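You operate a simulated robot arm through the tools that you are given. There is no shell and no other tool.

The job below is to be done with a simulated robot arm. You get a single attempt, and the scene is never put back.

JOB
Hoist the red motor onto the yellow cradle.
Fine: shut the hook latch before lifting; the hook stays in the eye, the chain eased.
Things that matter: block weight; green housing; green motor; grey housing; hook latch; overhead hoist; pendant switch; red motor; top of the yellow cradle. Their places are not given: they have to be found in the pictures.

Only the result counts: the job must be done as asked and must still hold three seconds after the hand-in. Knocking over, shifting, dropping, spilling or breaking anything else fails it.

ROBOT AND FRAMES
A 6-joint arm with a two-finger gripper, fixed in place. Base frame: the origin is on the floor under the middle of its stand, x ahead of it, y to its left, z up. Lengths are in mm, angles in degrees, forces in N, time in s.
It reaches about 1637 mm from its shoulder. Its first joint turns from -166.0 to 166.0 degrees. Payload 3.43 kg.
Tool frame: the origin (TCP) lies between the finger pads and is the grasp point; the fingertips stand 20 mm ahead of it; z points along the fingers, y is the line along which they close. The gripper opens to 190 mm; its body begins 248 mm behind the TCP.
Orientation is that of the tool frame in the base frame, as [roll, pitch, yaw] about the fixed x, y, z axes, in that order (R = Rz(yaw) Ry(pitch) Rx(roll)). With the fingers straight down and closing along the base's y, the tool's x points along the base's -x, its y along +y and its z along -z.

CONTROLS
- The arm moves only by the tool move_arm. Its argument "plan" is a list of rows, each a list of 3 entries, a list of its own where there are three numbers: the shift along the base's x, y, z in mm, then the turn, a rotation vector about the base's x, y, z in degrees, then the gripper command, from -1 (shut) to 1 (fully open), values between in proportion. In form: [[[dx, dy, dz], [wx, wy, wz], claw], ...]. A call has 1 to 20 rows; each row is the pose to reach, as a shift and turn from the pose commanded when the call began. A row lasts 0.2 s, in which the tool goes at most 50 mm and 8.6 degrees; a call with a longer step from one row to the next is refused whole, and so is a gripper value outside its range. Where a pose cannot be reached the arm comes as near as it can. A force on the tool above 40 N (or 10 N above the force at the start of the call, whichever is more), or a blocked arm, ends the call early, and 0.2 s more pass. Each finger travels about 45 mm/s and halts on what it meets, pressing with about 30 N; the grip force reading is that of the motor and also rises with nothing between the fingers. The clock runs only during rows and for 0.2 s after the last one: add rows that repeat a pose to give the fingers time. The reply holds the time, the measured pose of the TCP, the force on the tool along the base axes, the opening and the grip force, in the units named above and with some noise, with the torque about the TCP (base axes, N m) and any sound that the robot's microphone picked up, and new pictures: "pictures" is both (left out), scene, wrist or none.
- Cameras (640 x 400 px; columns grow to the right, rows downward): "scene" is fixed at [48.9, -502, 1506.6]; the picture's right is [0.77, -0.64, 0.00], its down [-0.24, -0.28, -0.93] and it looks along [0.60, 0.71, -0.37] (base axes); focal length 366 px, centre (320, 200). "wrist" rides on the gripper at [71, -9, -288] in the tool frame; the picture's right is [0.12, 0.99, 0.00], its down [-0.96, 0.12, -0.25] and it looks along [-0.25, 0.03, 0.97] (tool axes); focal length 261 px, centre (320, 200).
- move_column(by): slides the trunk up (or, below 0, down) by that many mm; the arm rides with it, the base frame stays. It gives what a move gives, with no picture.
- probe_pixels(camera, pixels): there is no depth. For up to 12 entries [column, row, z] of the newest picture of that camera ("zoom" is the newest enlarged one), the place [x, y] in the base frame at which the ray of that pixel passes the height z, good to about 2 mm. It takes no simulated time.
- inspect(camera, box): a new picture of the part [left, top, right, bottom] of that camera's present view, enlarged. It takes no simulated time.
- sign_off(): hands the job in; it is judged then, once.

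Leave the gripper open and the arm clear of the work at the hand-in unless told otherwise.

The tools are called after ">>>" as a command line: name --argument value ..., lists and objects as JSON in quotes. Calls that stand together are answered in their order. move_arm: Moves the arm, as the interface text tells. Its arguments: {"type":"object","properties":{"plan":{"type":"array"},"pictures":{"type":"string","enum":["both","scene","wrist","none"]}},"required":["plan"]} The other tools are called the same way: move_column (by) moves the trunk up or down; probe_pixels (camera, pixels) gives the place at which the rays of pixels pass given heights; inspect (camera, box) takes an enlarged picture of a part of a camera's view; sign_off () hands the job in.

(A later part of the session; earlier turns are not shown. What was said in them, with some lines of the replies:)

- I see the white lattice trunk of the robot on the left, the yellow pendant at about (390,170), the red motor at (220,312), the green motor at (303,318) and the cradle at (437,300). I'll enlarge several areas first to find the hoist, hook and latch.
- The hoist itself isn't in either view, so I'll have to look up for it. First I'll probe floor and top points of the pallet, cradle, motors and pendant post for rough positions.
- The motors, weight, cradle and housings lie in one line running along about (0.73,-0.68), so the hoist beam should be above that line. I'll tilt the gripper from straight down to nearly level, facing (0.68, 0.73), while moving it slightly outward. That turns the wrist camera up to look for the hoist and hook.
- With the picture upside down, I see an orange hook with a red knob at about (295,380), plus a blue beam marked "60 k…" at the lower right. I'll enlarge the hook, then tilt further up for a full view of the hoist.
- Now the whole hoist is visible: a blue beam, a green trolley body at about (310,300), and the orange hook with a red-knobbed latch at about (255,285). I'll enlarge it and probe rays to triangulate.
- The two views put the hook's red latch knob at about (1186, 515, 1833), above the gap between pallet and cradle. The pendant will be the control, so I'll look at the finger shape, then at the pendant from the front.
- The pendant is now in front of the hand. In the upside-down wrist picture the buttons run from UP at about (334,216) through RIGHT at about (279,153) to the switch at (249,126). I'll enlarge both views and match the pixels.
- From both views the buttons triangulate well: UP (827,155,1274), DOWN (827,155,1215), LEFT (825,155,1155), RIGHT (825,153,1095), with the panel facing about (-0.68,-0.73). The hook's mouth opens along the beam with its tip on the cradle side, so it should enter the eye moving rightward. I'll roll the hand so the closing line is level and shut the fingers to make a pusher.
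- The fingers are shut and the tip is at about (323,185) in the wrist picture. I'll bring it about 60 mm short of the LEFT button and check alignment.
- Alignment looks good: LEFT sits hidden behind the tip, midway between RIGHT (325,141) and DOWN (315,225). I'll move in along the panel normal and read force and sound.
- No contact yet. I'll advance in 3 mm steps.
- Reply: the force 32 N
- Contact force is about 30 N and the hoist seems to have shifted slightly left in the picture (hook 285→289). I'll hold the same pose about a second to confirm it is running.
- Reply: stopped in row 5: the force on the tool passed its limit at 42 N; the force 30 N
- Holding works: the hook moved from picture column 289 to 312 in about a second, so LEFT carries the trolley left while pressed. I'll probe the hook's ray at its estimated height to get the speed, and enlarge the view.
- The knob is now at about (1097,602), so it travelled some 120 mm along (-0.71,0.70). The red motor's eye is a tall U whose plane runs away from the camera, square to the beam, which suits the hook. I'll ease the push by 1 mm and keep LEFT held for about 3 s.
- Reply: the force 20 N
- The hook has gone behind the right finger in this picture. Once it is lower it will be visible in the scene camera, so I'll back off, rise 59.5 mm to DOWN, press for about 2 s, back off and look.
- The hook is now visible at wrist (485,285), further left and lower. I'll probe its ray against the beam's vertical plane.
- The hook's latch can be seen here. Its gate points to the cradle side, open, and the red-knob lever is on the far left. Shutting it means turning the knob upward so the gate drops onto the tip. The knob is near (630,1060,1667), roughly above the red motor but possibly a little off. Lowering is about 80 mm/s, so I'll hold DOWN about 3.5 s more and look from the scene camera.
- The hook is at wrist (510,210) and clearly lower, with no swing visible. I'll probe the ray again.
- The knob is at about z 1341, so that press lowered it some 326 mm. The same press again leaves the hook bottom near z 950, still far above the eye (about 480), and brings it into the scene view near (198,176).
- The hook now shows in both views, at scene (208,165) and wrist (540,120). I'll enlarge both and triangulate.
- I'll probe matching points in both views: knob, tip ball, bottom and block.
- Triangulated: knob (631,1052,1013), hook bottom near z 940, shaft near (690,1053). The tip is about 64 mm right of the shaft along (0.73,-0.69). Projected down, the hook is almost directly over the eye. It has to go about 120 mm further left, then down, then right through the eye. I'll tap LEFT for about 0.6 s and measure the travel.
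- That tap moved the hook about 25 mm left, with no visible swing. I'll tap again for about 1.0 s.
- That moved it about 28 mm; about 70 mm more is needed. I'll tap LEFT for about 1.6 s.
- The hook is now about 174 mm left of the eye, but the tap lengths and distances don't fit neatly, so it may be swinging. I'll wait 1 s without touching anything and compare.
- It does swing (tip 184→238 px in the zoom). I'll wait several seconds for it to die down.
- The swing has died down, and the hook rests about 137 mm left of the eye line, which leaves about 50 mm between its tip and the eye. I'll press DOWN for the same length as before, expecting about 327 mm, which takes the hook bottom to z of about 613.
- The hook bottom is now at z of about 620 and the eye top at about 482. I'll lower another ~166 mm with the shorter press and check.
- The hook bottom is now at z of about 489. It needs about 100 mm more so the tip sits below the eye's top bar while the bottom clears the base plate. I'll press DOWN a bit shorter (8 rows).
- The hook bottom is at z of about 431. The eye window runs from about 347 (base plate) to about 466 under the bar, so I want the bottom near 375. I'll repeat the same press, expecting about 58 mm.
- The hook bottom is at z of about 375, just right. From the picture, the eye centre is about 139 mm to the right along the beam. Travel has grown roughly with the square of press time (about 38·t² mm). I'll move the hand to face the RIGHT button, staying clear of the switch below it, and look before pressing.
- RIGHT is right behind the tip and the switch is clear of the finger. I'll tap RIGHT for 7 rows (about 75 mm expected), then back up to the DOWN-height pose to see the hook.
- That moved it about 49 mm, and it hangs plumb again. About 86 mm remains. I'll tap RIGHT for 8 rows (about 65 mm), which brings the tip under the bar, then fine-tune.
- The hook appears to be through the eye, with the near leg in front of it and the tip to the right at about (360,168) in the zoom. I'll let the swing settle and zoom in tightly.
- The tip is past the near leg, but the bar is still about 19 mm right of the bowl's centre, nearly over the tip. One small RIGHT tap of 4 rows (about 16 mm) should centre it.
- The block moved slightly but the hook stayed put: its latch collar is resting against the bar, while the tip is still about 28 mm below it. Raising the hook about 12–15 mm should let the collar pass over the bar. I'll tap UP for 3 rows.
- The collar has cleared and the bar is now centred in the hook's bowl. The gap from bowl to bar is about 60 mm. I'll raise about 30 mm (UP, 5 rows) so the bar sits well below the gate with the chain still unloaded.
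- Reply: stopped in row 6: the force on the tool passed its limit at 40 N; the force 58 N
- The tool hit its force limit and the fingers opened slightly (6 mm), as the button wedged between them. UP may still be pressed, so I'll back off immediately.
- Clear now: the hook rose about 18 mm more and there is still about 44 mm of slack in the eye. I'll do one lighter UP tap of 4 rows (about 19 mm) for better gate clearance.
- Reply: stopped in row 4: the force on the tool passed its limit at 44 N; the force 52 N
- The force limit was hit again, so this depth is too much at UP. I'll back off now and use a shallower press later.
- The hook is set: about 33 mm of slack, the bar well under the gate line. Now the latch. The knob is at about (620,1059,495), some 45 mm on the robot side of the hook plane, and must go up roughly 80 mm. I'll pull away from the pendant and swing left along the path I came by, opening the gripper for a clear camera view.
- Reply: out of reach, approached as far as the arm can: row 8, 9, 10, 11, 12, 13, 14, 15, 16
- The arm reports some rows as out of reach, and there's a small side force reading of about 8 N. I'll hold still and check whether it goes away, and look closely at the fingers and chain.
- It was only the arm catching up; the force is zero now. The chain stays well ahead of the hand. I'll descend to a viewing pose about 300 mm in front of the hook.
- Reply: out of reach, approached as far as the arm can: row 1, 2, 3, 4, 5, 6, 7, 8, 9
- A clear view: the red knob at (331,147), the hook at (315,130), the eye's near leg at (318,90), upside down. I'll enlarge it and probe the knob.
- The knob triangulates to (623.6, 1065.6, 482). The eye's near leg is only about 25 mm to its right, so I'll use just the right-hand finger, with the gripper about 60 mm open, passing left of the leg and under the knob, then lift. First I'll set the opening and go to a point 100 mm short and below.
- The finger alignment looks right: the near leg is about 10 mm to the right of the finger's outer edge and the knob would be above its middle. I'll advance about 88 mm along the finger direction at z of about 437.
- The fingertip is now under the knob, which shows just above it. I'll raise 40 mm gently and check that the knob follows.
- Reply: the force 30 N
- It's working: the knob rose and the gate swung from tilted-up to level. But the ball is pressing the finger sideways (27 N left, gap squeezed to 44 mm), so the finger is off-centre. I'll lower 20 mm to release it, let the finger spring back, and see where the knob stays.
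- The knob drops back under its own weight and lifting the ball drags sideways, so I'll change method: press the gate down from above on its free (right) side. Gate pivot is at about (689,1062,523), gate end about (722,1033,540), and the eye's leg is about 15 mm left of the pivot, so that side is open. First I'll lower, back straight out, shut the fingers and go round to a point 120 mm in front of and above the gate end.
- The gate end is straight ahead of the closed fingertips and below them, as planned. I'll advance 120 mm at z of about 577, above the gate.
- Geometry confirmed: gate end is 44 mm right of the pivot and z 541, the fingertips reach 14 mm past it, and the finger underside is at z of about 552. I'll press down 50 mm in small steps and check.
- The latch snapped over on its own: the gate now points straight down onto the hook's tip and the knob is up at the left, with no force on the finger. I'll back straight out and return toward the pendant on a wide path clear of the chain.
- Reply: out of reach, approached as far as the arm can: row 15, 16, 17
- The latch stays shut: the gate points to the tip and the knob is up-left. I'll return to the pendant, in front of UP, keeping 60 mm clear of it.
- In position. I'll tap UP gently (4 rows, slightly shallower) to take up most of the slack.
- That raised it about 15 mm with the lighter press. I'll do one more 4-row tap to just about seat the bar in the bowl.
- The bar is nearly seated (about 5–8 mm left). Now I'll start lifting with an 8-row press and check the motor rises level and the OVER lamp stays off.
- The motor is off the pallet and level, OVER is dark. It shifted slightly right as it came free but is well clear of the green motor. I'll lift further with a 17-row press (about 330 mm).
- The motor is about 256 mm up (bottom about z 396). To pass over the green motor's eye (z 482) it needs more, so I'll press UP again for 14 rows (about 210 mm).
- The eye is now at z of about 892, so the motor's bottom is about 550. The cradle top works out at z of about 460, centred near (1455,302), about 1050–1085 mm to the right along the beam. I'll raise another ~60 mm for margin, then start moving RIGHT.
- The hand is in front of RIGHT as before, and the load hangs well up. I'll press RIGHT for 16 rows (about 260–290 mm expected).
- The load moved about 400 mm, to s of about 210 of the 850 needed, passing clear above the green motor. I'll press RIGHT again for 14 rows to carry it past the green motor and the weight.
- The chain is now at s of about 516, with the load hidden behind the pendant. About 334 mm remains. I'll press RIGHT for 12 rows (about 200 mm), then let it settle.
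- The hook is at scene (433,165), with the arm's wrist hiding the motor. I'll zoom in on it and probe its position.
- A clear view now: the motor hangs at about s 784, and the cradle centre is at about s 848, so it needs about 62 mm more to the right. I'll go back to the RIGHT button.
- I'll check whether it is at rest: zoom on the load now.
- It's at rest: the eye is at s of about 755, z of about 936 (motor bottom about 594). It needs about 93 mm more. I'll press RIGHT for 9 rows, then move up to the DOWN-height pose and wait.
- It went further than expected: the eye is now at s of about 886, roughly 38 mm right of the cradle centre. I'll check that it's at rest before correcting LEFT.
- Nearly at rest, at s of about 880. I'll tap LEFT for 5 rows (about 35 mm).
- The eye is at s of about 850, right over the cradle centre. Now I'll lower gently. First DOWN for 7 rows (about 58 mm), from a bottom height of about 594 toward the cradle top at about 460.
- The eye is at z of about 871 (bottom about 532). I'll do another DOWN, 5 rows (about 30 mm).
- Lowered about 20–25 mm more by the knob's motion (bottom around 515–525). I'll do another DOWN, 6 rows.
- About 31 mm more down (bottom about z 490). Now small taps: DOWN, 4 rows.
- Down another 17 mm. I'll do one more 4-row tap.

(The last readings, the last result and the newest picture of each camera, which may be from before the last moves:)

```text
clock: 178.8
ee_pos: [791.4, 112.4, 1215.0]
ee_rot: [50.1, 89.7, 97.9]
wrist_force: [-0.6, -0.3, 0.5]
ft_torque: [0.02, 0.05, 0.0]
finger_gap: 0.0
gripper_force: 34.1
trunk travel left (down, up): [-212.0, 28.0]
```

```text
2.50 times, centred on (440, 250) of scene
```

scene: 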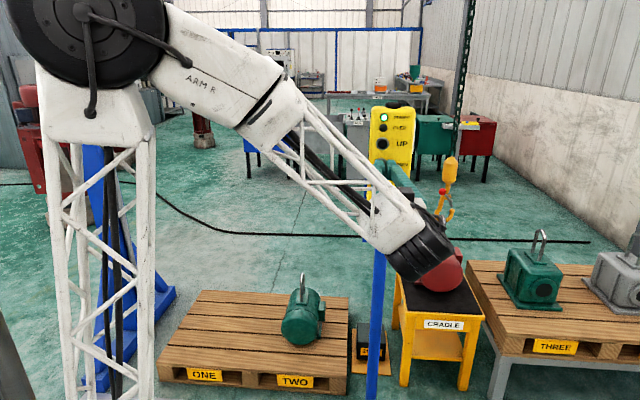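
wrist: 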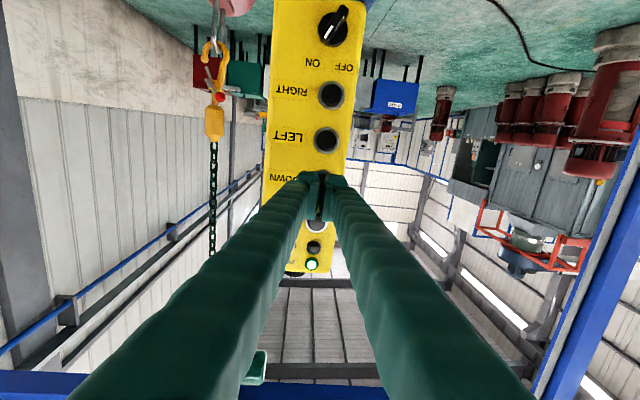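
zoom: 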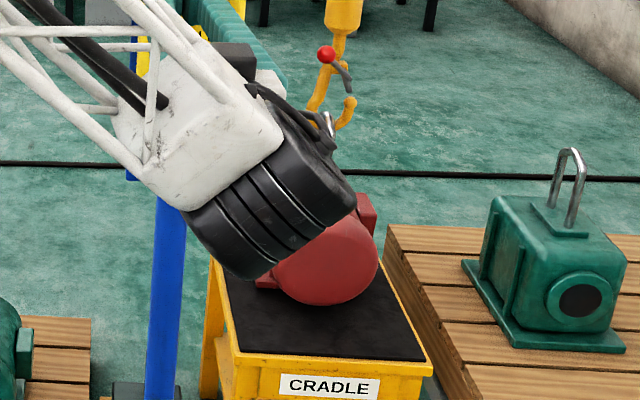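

It has come down another 12–15 mm and shifted very slightly, so it may be touching. I'll pull the arm aside for a clear look at the landing.

>>> move_arm --plan '[[[-30, -33, 0], [0, 0, 0], -1], [[-60, -66, 0], [0, 0, 0], -1], [[-90, -99, 0], [0, 0, 0], -1], [[-125, -105, 0], [0, 0, 0], -1], [[-160, -100, 0], [0, 0, 0], -1], [[-160, -60, 20], [0, 0, 0], -1], [[-160, -20, 40], [0, 0, 0], -1], [[-160, 20, 60], [0, 0, 0], -1], [[-160, 60, 80], [0, 0, 0], -1], [[-160, 100, 100], [0, 0, 0], -1], [[-160, 140, 110], [0, 0, 0], -1], [[-160, 180, 120], [0, 0, 0], -1], [[-160, 180, 120], [0, 0, 0], -1]]' --pictures "both"

>>> inspect --camera "scene" --box '[390, 180, 490, 330]'

>>> inspect --camera "scene" --box '[415, 170, 475, 250]'

```text
clock: 181.6
ee_pos: [631.9, 292.1, 1335.0]
ee_rot: [45.7, 89.8, 93.5]
wrist_force: [-1.2, 0.1, -0.2]
ft_torque: [-0.02, 0.0, 0.02]
finger_gap: 0.0
gripper_force: 34.6
trunk travel left (down, up): [-212.0, 28.0]
```

scene: 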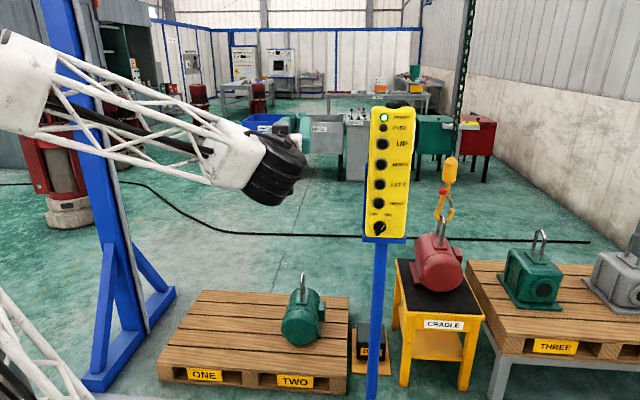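
wrist: 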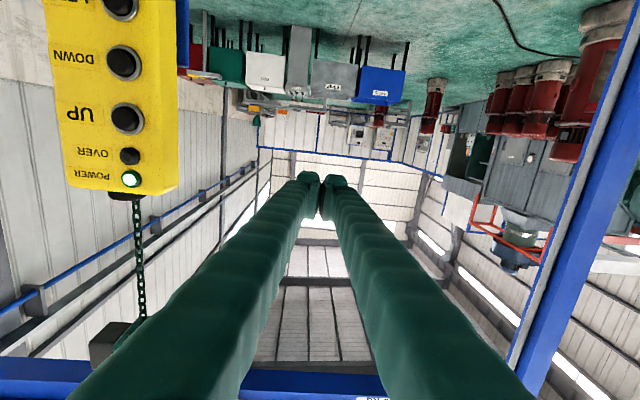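

```text
2.67 times, centred on (440, 255) of scene
```

zoom: 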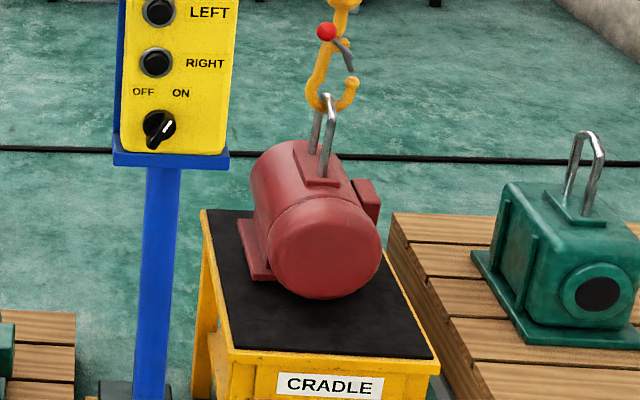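

```text
5.00 times, centred on (445, 210) of scene
```

zoom: 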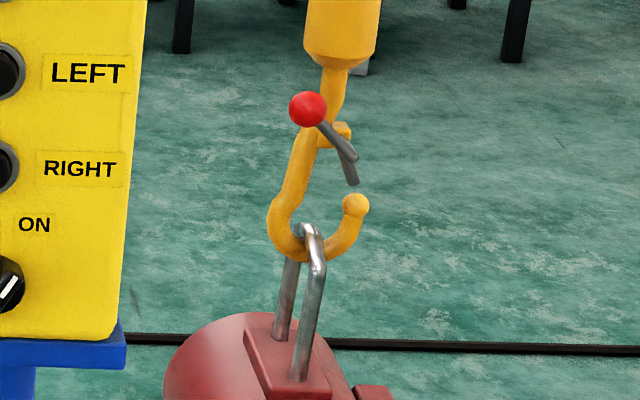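

The motor is level on the black cradle top and centred between the edges, or within a few millimetres of touching. The latch is shut and the bar sits in the bowl. I'll go back and tap DOWN (4 rows) to seat it and begin easing the chain.

>>> move_arm --plan '[[[0, -40, -10], [0, 0, 0], -1], [[0, -80, -20], [0, 0, 0], -1], [[0, -120, -40], [0, 0, 0], -1], [[0, -160, -60], [0, 0, 0], -1], [[0, -200, -80], [0, 0, 0], -1], [[0, -240, -100], [0, 0, 0], -1], [[0, -280, -120], [0, 0, 0], -1], [[35, -285, -120], [0, 0, 0], -1], [[70, -279, -120], [0, 0, 0], -1], [[100, -246, -120], [0, 0, 0], -1], [[130, -213, -120], [0, 0, 0], -1], [[160, -180, -120], [0, 0, 0], -1], [[176, -163, -120], [0, 0, 0], -1], [[184, -154.8, -120], [0, 0, 0], -1], [[187, -152, -120], [0, 0, 0], -1], [[187, -152, -120], [0, 0, 0], -1], [[187, -152, -120], [0, 0, 0], -1], [[187, -152, -120], [0, 0, 0], -1], [[160, -180, -120], [0, 0, 0], -1], [[160, -180, -120], [0, 0, 0], -1]]' --pictures "scene"

>>> inspect --camera "scene" --box '[390, 170, 490, 330]'

```text
clock: 185.8
ee_pos: [790.6, 111.2, 1213.3]
ee_rot: [52.1, 89.7, 99.9]
wrist_force: [0.9, -0.4, 0.4]
ft_torque: [0.01, 0.0, 0.02]
finger_gap: 0.1
gripper_force: 34.6
trunk travel left (down, up): [-212.0, 28.0]
```

scene: 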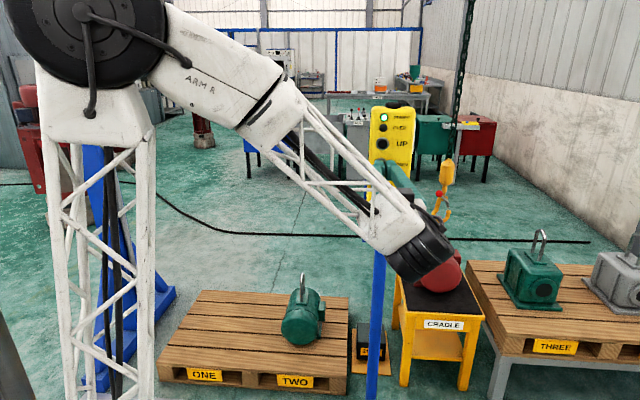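

```text
2.50 times, centred on (440, 250) of scene
```

zoom: 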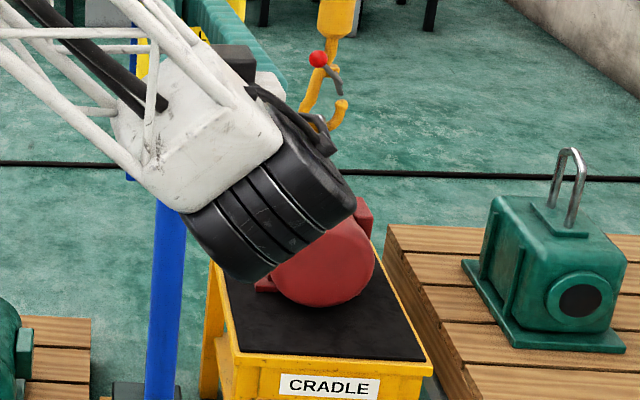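

The hook came down about 10 mm and leaned slightly while the motor hardly moved, so it is settling on the cradle. I'll tap DOWN for 4 more rows to slacken, then step aside to look.

>>> move_arm --plan '[[[16, 17, 0], [0, 0, 0], -1], [[24, 25.2, 0], [0, 0, 0], -1], [[27, 28, 0], [0, 0, 0], -1], [[27, 28, 0], [0, 0, 0], -1], [[27, 28, 0], [0, 0, 0], -1], [[27, 28, 0], [0, 0, 0], -1], [[0, 0, 0], [0, 0, 0], -1], [[-30, -33, 0], [0, 0, 0], -1], [[-60, -66, 0], [0, 0, 0], -1], [[-90, -99, 0], [0, 0, 0], -1], [[-125, -105, 0], [0, 0, 0], -1], [[-160, -100, 0], [0, 0, 0], -1], [[-160, -60, 20], [0, 0, 0], -1], [[-160, -20, 40], [0, 0, 0], -1], [[-160, 20, 60], [0, 0, 0], -1], [[-160, 60, 80], [0, 0, 0], -1], [[-160, 100, 100], [0, 0, 0], -1], [[-160, 140, 110], [0, 0, 0], -1], [[-160, 180, 120], [0, 0, 0], -1], [[-160, 180, 120], [0, 0, 0], -1]]' --pictures "both"

>>> inspect --camera "scene" --box '[390, 180, 490, 330]'

>>> inspect --camera "scene" --box '[415, 170, 475, 250]'

```text
clock: 190.0
ee_pos: [632.1, 291.7, 1335.9]
ee_rot: [45.7, 89.7, 93.5]
wrist_force: [0.6, -0.5, 0.2]
ft_torque: [-0.01, 0.04, 0.0]
finger_gap: 0.0
gripper_force: 33.8
trunk travel left (down, up): [-212.0, 28.0]
```

scene: 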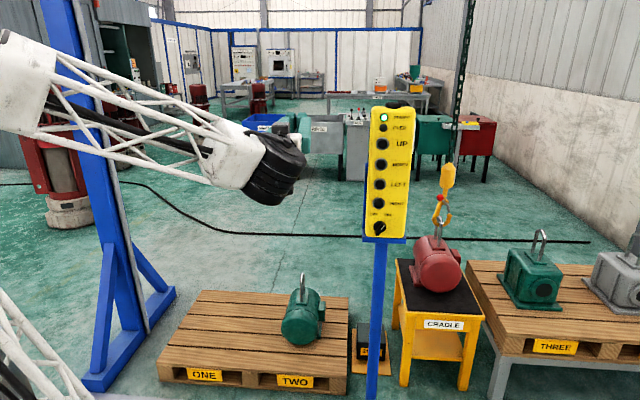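
wrist: 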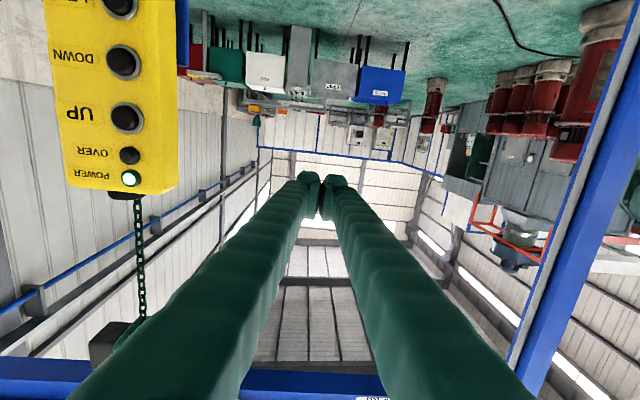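

```text
2.67 times, centred on (440, 255) of scene
```

zoom: 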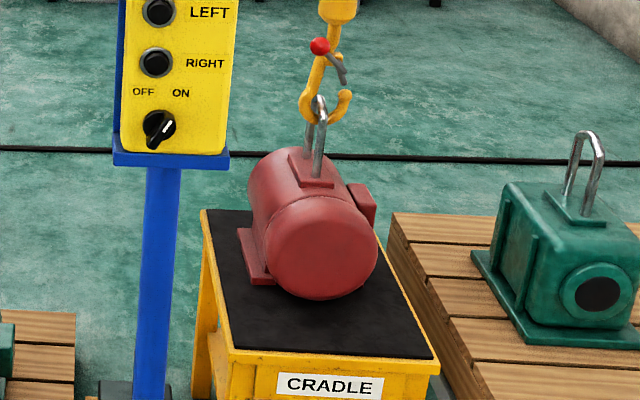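

```text
5.00 times, centred on (445, 210) of scene
```

zoom: 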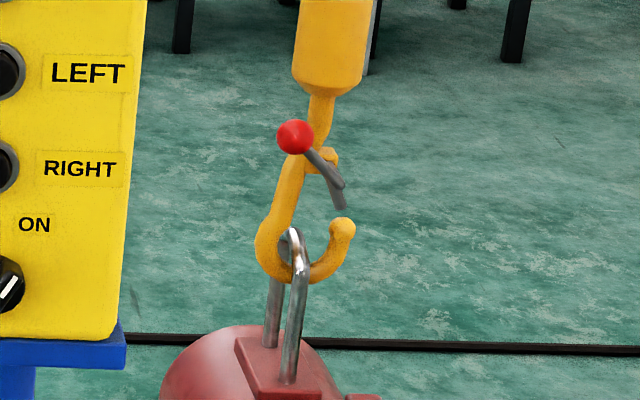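

The motor now stands upright on the cradle (its eye legs are plumb). The hook has dropped about 17 mm further than the eye, so the load is off the chain, with the latch shut and the hook still in the eye. I'll wait and confirm everything is still.

>>> move_arm --plan '[[[0, 0, 0], [0, 0, 0], -1], [[0, 0, 0], [0, 0, 0], -1], [[0, 0, 0], [0, 0, 0], -1], [[0, 0, 0], [0, 0, 0], -1], [[0, 0, 0], [0, 0, 0], -1], [[0, 0, 0], [0, 0, 0], -1], [[0, 0, 0], [0, 0, 0], -1], [[0, 0, 0], [0, 0, 0], -1], [[0, 0, 0], [0, 0, 0], -1], [[0, 0, 0], [0, 0, 0], -1], [[0, 0, 0], [0, 0, 0], -1], [[0, 0, 0], [0, 0, 0], -1], [[0, 0, 0], [0, 0, 0], -1], [[0, 0, 0], [0, 0, 0], -1]]' --pictures "scene"

>>> inspect --camera "scene" --box '[390, 180, 490, 330]'

>>> inspect --camera "scene" --box '[415, 170, 475, 250]'

>>> inspect --camera "scene" --box '[430, 0, 500, 180]'

```text
clock: 193.0
ee_pos: [631.3, 292.2, 1335.7]
ee_rot: [47.1, 89.7, 94.9]
wrist_force: [0.8, -0.7, 0.2]
ft_torque: [0.0, -0.02, 0.02]
finger_gap: 0.1
gripper_force: 34.5
trunk travel left (down, up): [-212.0, 28.0]
```

scene: 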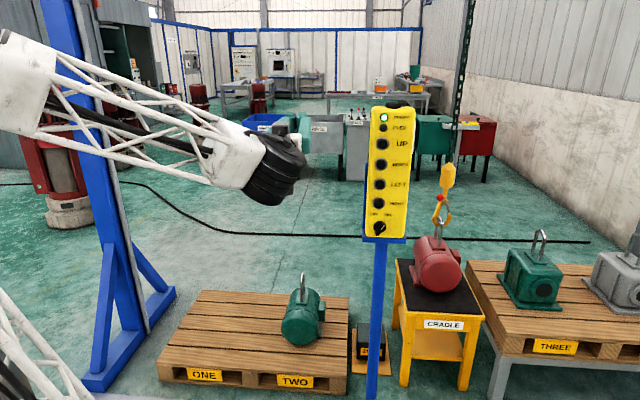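

```text
2.67 times, centred on (440, 255) of scene
```

zoom: 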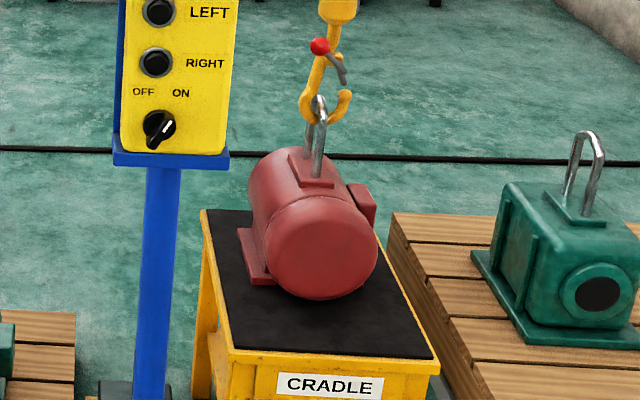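

```text
5.00 times, centred on (445, 210) of scene
```

zoom: 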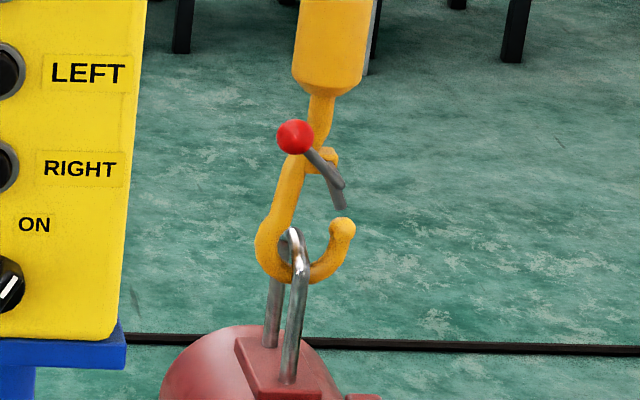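

```text
2.22 times, centred on (465, 90) of scene
```

zoom: 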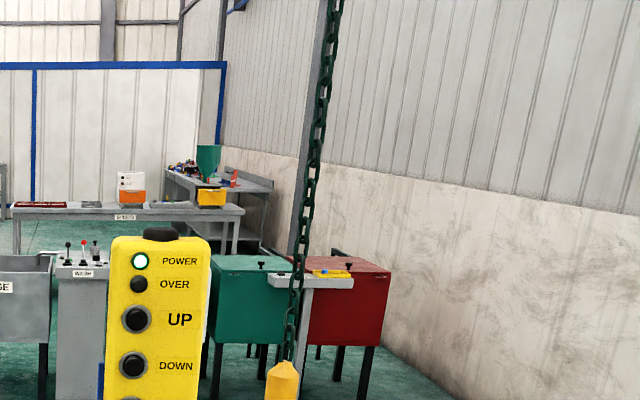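

Nothing has moved, so it is stable. The bar is about 15 mm clear of the bowl's bottom. For a safer margin of slack I'll give one last short DOWN tap (4 rows), then leave.

>>> move_arm --plan '[[[0, -40, -10], [0, 0, 0], -1], [[0, -80, -20], [0, 0, 0], -1], [[0, -120, -40], [0, 0, 0], -1], [[0, -160, -60], [0, 0, 0], -1], [[0, -200, -80], [0, 0, 0], -1], [[0, -240, -100], [0, 0, 0], -1], [[0, -280, -120], [0, 0, 0], -1], [[35, -285, -120], [0, 0, 0], -1], [[70, -279, -120], [0, 0, 0], -1], [[100, -246, -120], [0, 0, 0], -1], [[130, -213, -120], [0, 0, 0], -1], [[160, -180, -120], [0, 0, 0], -1], [[176, -163, -120], [0, 0, 0], -1], [[184, -154.8, -120], [0, 0, 0], -1], [[187, -152, -120], [0, 0, 0], -1], [[187, -152, -120], [0, 0, 0], -1], [[187, -152, -120], [0, 0, 0], -1], [[187, -152, -120], [0, 0, 0], -1], [[160, -180, -120], [0, 0, 0], -1], [[150, -190, -120], [0, 0, 0], -1]]' --pictures "scene"

>>> move_arm --plan '[[[-20, -23, 0], [0, 0, 0], -1], [[-50, -56, 0], [0, 0, 0], -1], [[-80, -89, 0], [0, 0, 0], -1], [[-115, -95, 0], [0, 0, 0], -1], [[-150, -90, 0], [0, 0, 0], -1], [[-150, -50, 20], [0, 0, 0], -1], [[-150, -10, 40], [0, 0, 0], -1], [[-150, 30, 60], [0, 0, 0], -1], [[-150, 70, 80], [0, 0, 0], -1], [[-150, 110, 100], [0, 0, 0], -1], [[-150, 150, 110], [0, 0, 0], -1], [[-150, 190, 120], [0, 0, 0], 1], [[-150, 190, 120], [0, 0, 0], 1], [[-150, 190, 120], [0, 0, 0], 1], [[-150, 190, 120], [0, 0, 0], 1], [[-150, 190, 120], [0, 0, 0], 1], [[-150, 190, 120], [0, 0, 0], 1], [[-150, 190, 120], [0, 0, 0], 1], [[-150, 190, 120], [0, 0, 0], 1], [[-150, 190, 120], [0, 0, 0], 1]]' --pictures "both"

>>> inspect --camera "scene" --box '[415, 170, 475, 250]'

>>> inspect --camera "scene" --box '[390, 180, 490, 330]'

```text
clock: 197.2
ee_pos: [780.6, 103.8, 1215.4]
ee_rot: [48.0, 89.8, 95.9]
wrist_force: [0.6, 0.0, 0.3]
ft_torque: [0.02, -0.01, 0.05]
finger_gap: 0.2
gripper_force: 34.4
trunk travel left (down, up): [-212.0, 28.0]
```

scene: 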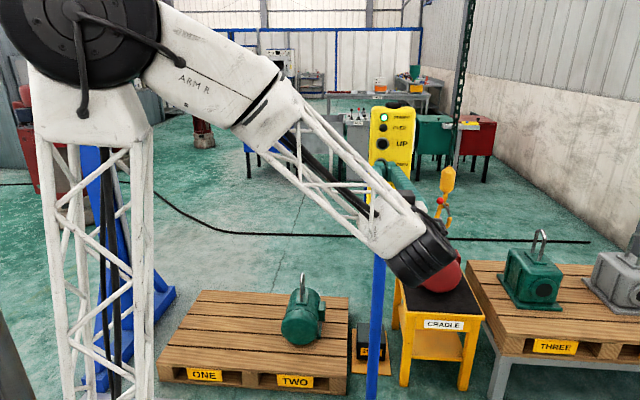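

```text
clock: 201.4
ee_pos: [630.7, 293.4, 1336.3]
ee_rot: [47.4, 89.7, 95.3]
wrist_force: [-0.2, -0.9, -1.0]
ft_torque: [0.0, -0.02, 0.02]
finger_gap: 177.8
gripper_force: 0.0
trunk travel left (down, up): [-212.0, 28.0]
```

scene: 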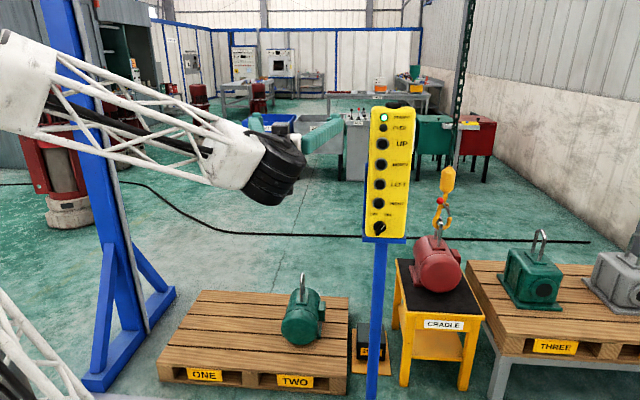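
wrist: 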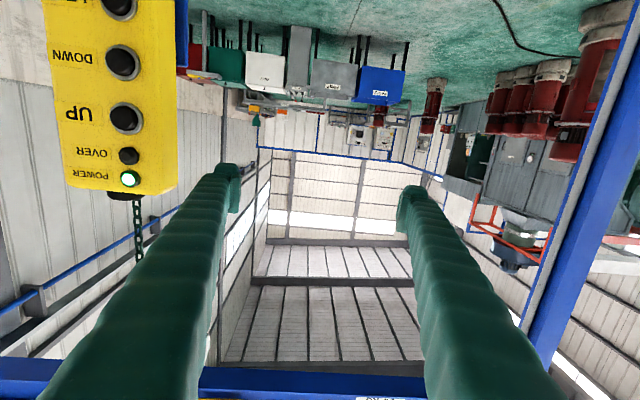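

```text
5.00 times, centred on (445, 210) of scene
```

zoom: 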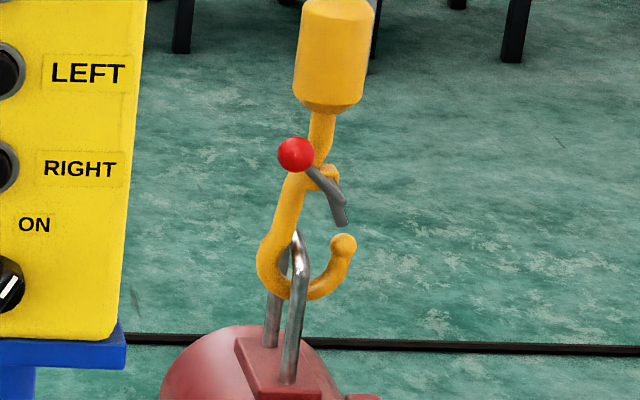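

```text
2.67 times, centred on (440, 255) of scene
```

zoom: 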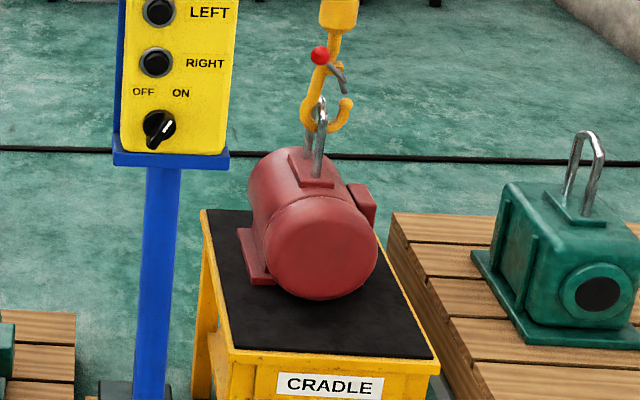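

The hook dropped another ~16 mm while the motor and eye stayed put, so the chain is clearly eased. The latch is shut, the hook is in the eye, and the green motor, weight and housings are untouched. I'll let the gripper finish opening and check once more.

>>> move_arm --plan '[[[0, 0, 0], [0, 0, 0], 1], [[0, 0, 0], [0, 0, 0], 1], [[0, 0, 0], [0, 0, 0], 1], [[0, 0, 0], [0, 0, 0], 1], [[0, 0, 0], [0, 0, 0], 1], [[0, 0, 0], [0, 0, 0], 1], [[0, 0, 0], [0, 0, 0], 1], [[0, 0, 0], [0, 0, 0], 1]]' --pictures "scene"

>>> inspect --camera "scene" --box '[415, 170, 475, 250]'

```text
clock: 203.2
ee_pos: [630.4, 292.9, 1336.2]
ee_rot: [47.2, 89.7, 95.1]
wrist_force: [0.3, -0.4, 0.9]
ft_torque: [-0.02, -0.03, 0.01]
finger_gap: 189.9
gripper_force: 0.1
trunk travel left (down, up): [-212.0, 28.0]
```

scene: 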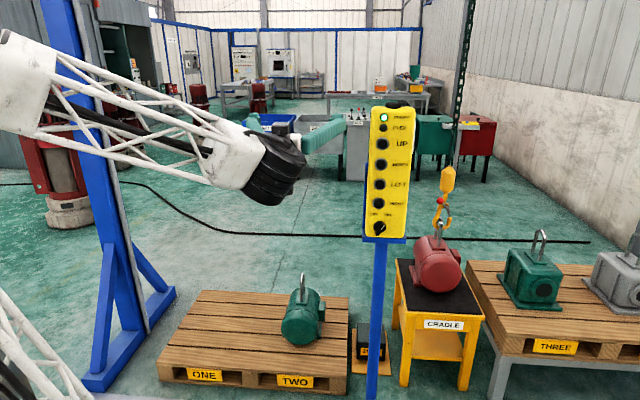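

```text
5.00 times, centred on (445, 210) of scene
```

zoom: 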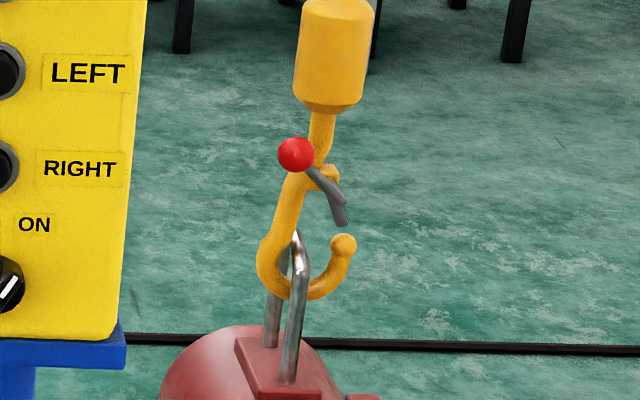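

Everything is still. The red motor stands on the cradle with the hook in its eye, the latch shut and the chain eased. The arm is clear with the gripper open, so I'm handing in.

>>> sign_off

```text
The job is handed in.
```

I handed the job in with the red motor standing upright on the yellow cradle. No verdict has come back, so this is what the last pictures and readings show:

- **Motor:** it sits roughly in the middle of the black top. It did not move over the last 10 seconds of checks before the hand-in.
- **Latch:** I shut it before lifting, by pressing the gate down with the closed fingers. It stayed shut through the lift and the lowering.
- **Hook and chain:** the hook is still in the eye. It hangs about 30 mm lower than it would under load, so the chain carries only the hook. The hook leans slightly to the left against the eye.
- **Everything else:** the green motor, the weight and the housings look untouched in the pictures. The overload lamp stayed dark when I checked it during the lift.
- **Arm:** it is parked clear of the work with the gripper fully open (190 mm).

Two things did not go smoothly:

- **UP button:** while I was taking up slack before the lift, the force limit stopped the arm twice there. I pressed more lightly after that.
- **Latch knob:** my first try, lifting the red knob from below, pushed the finger sideways. I backed out and pressed the gate down instead.
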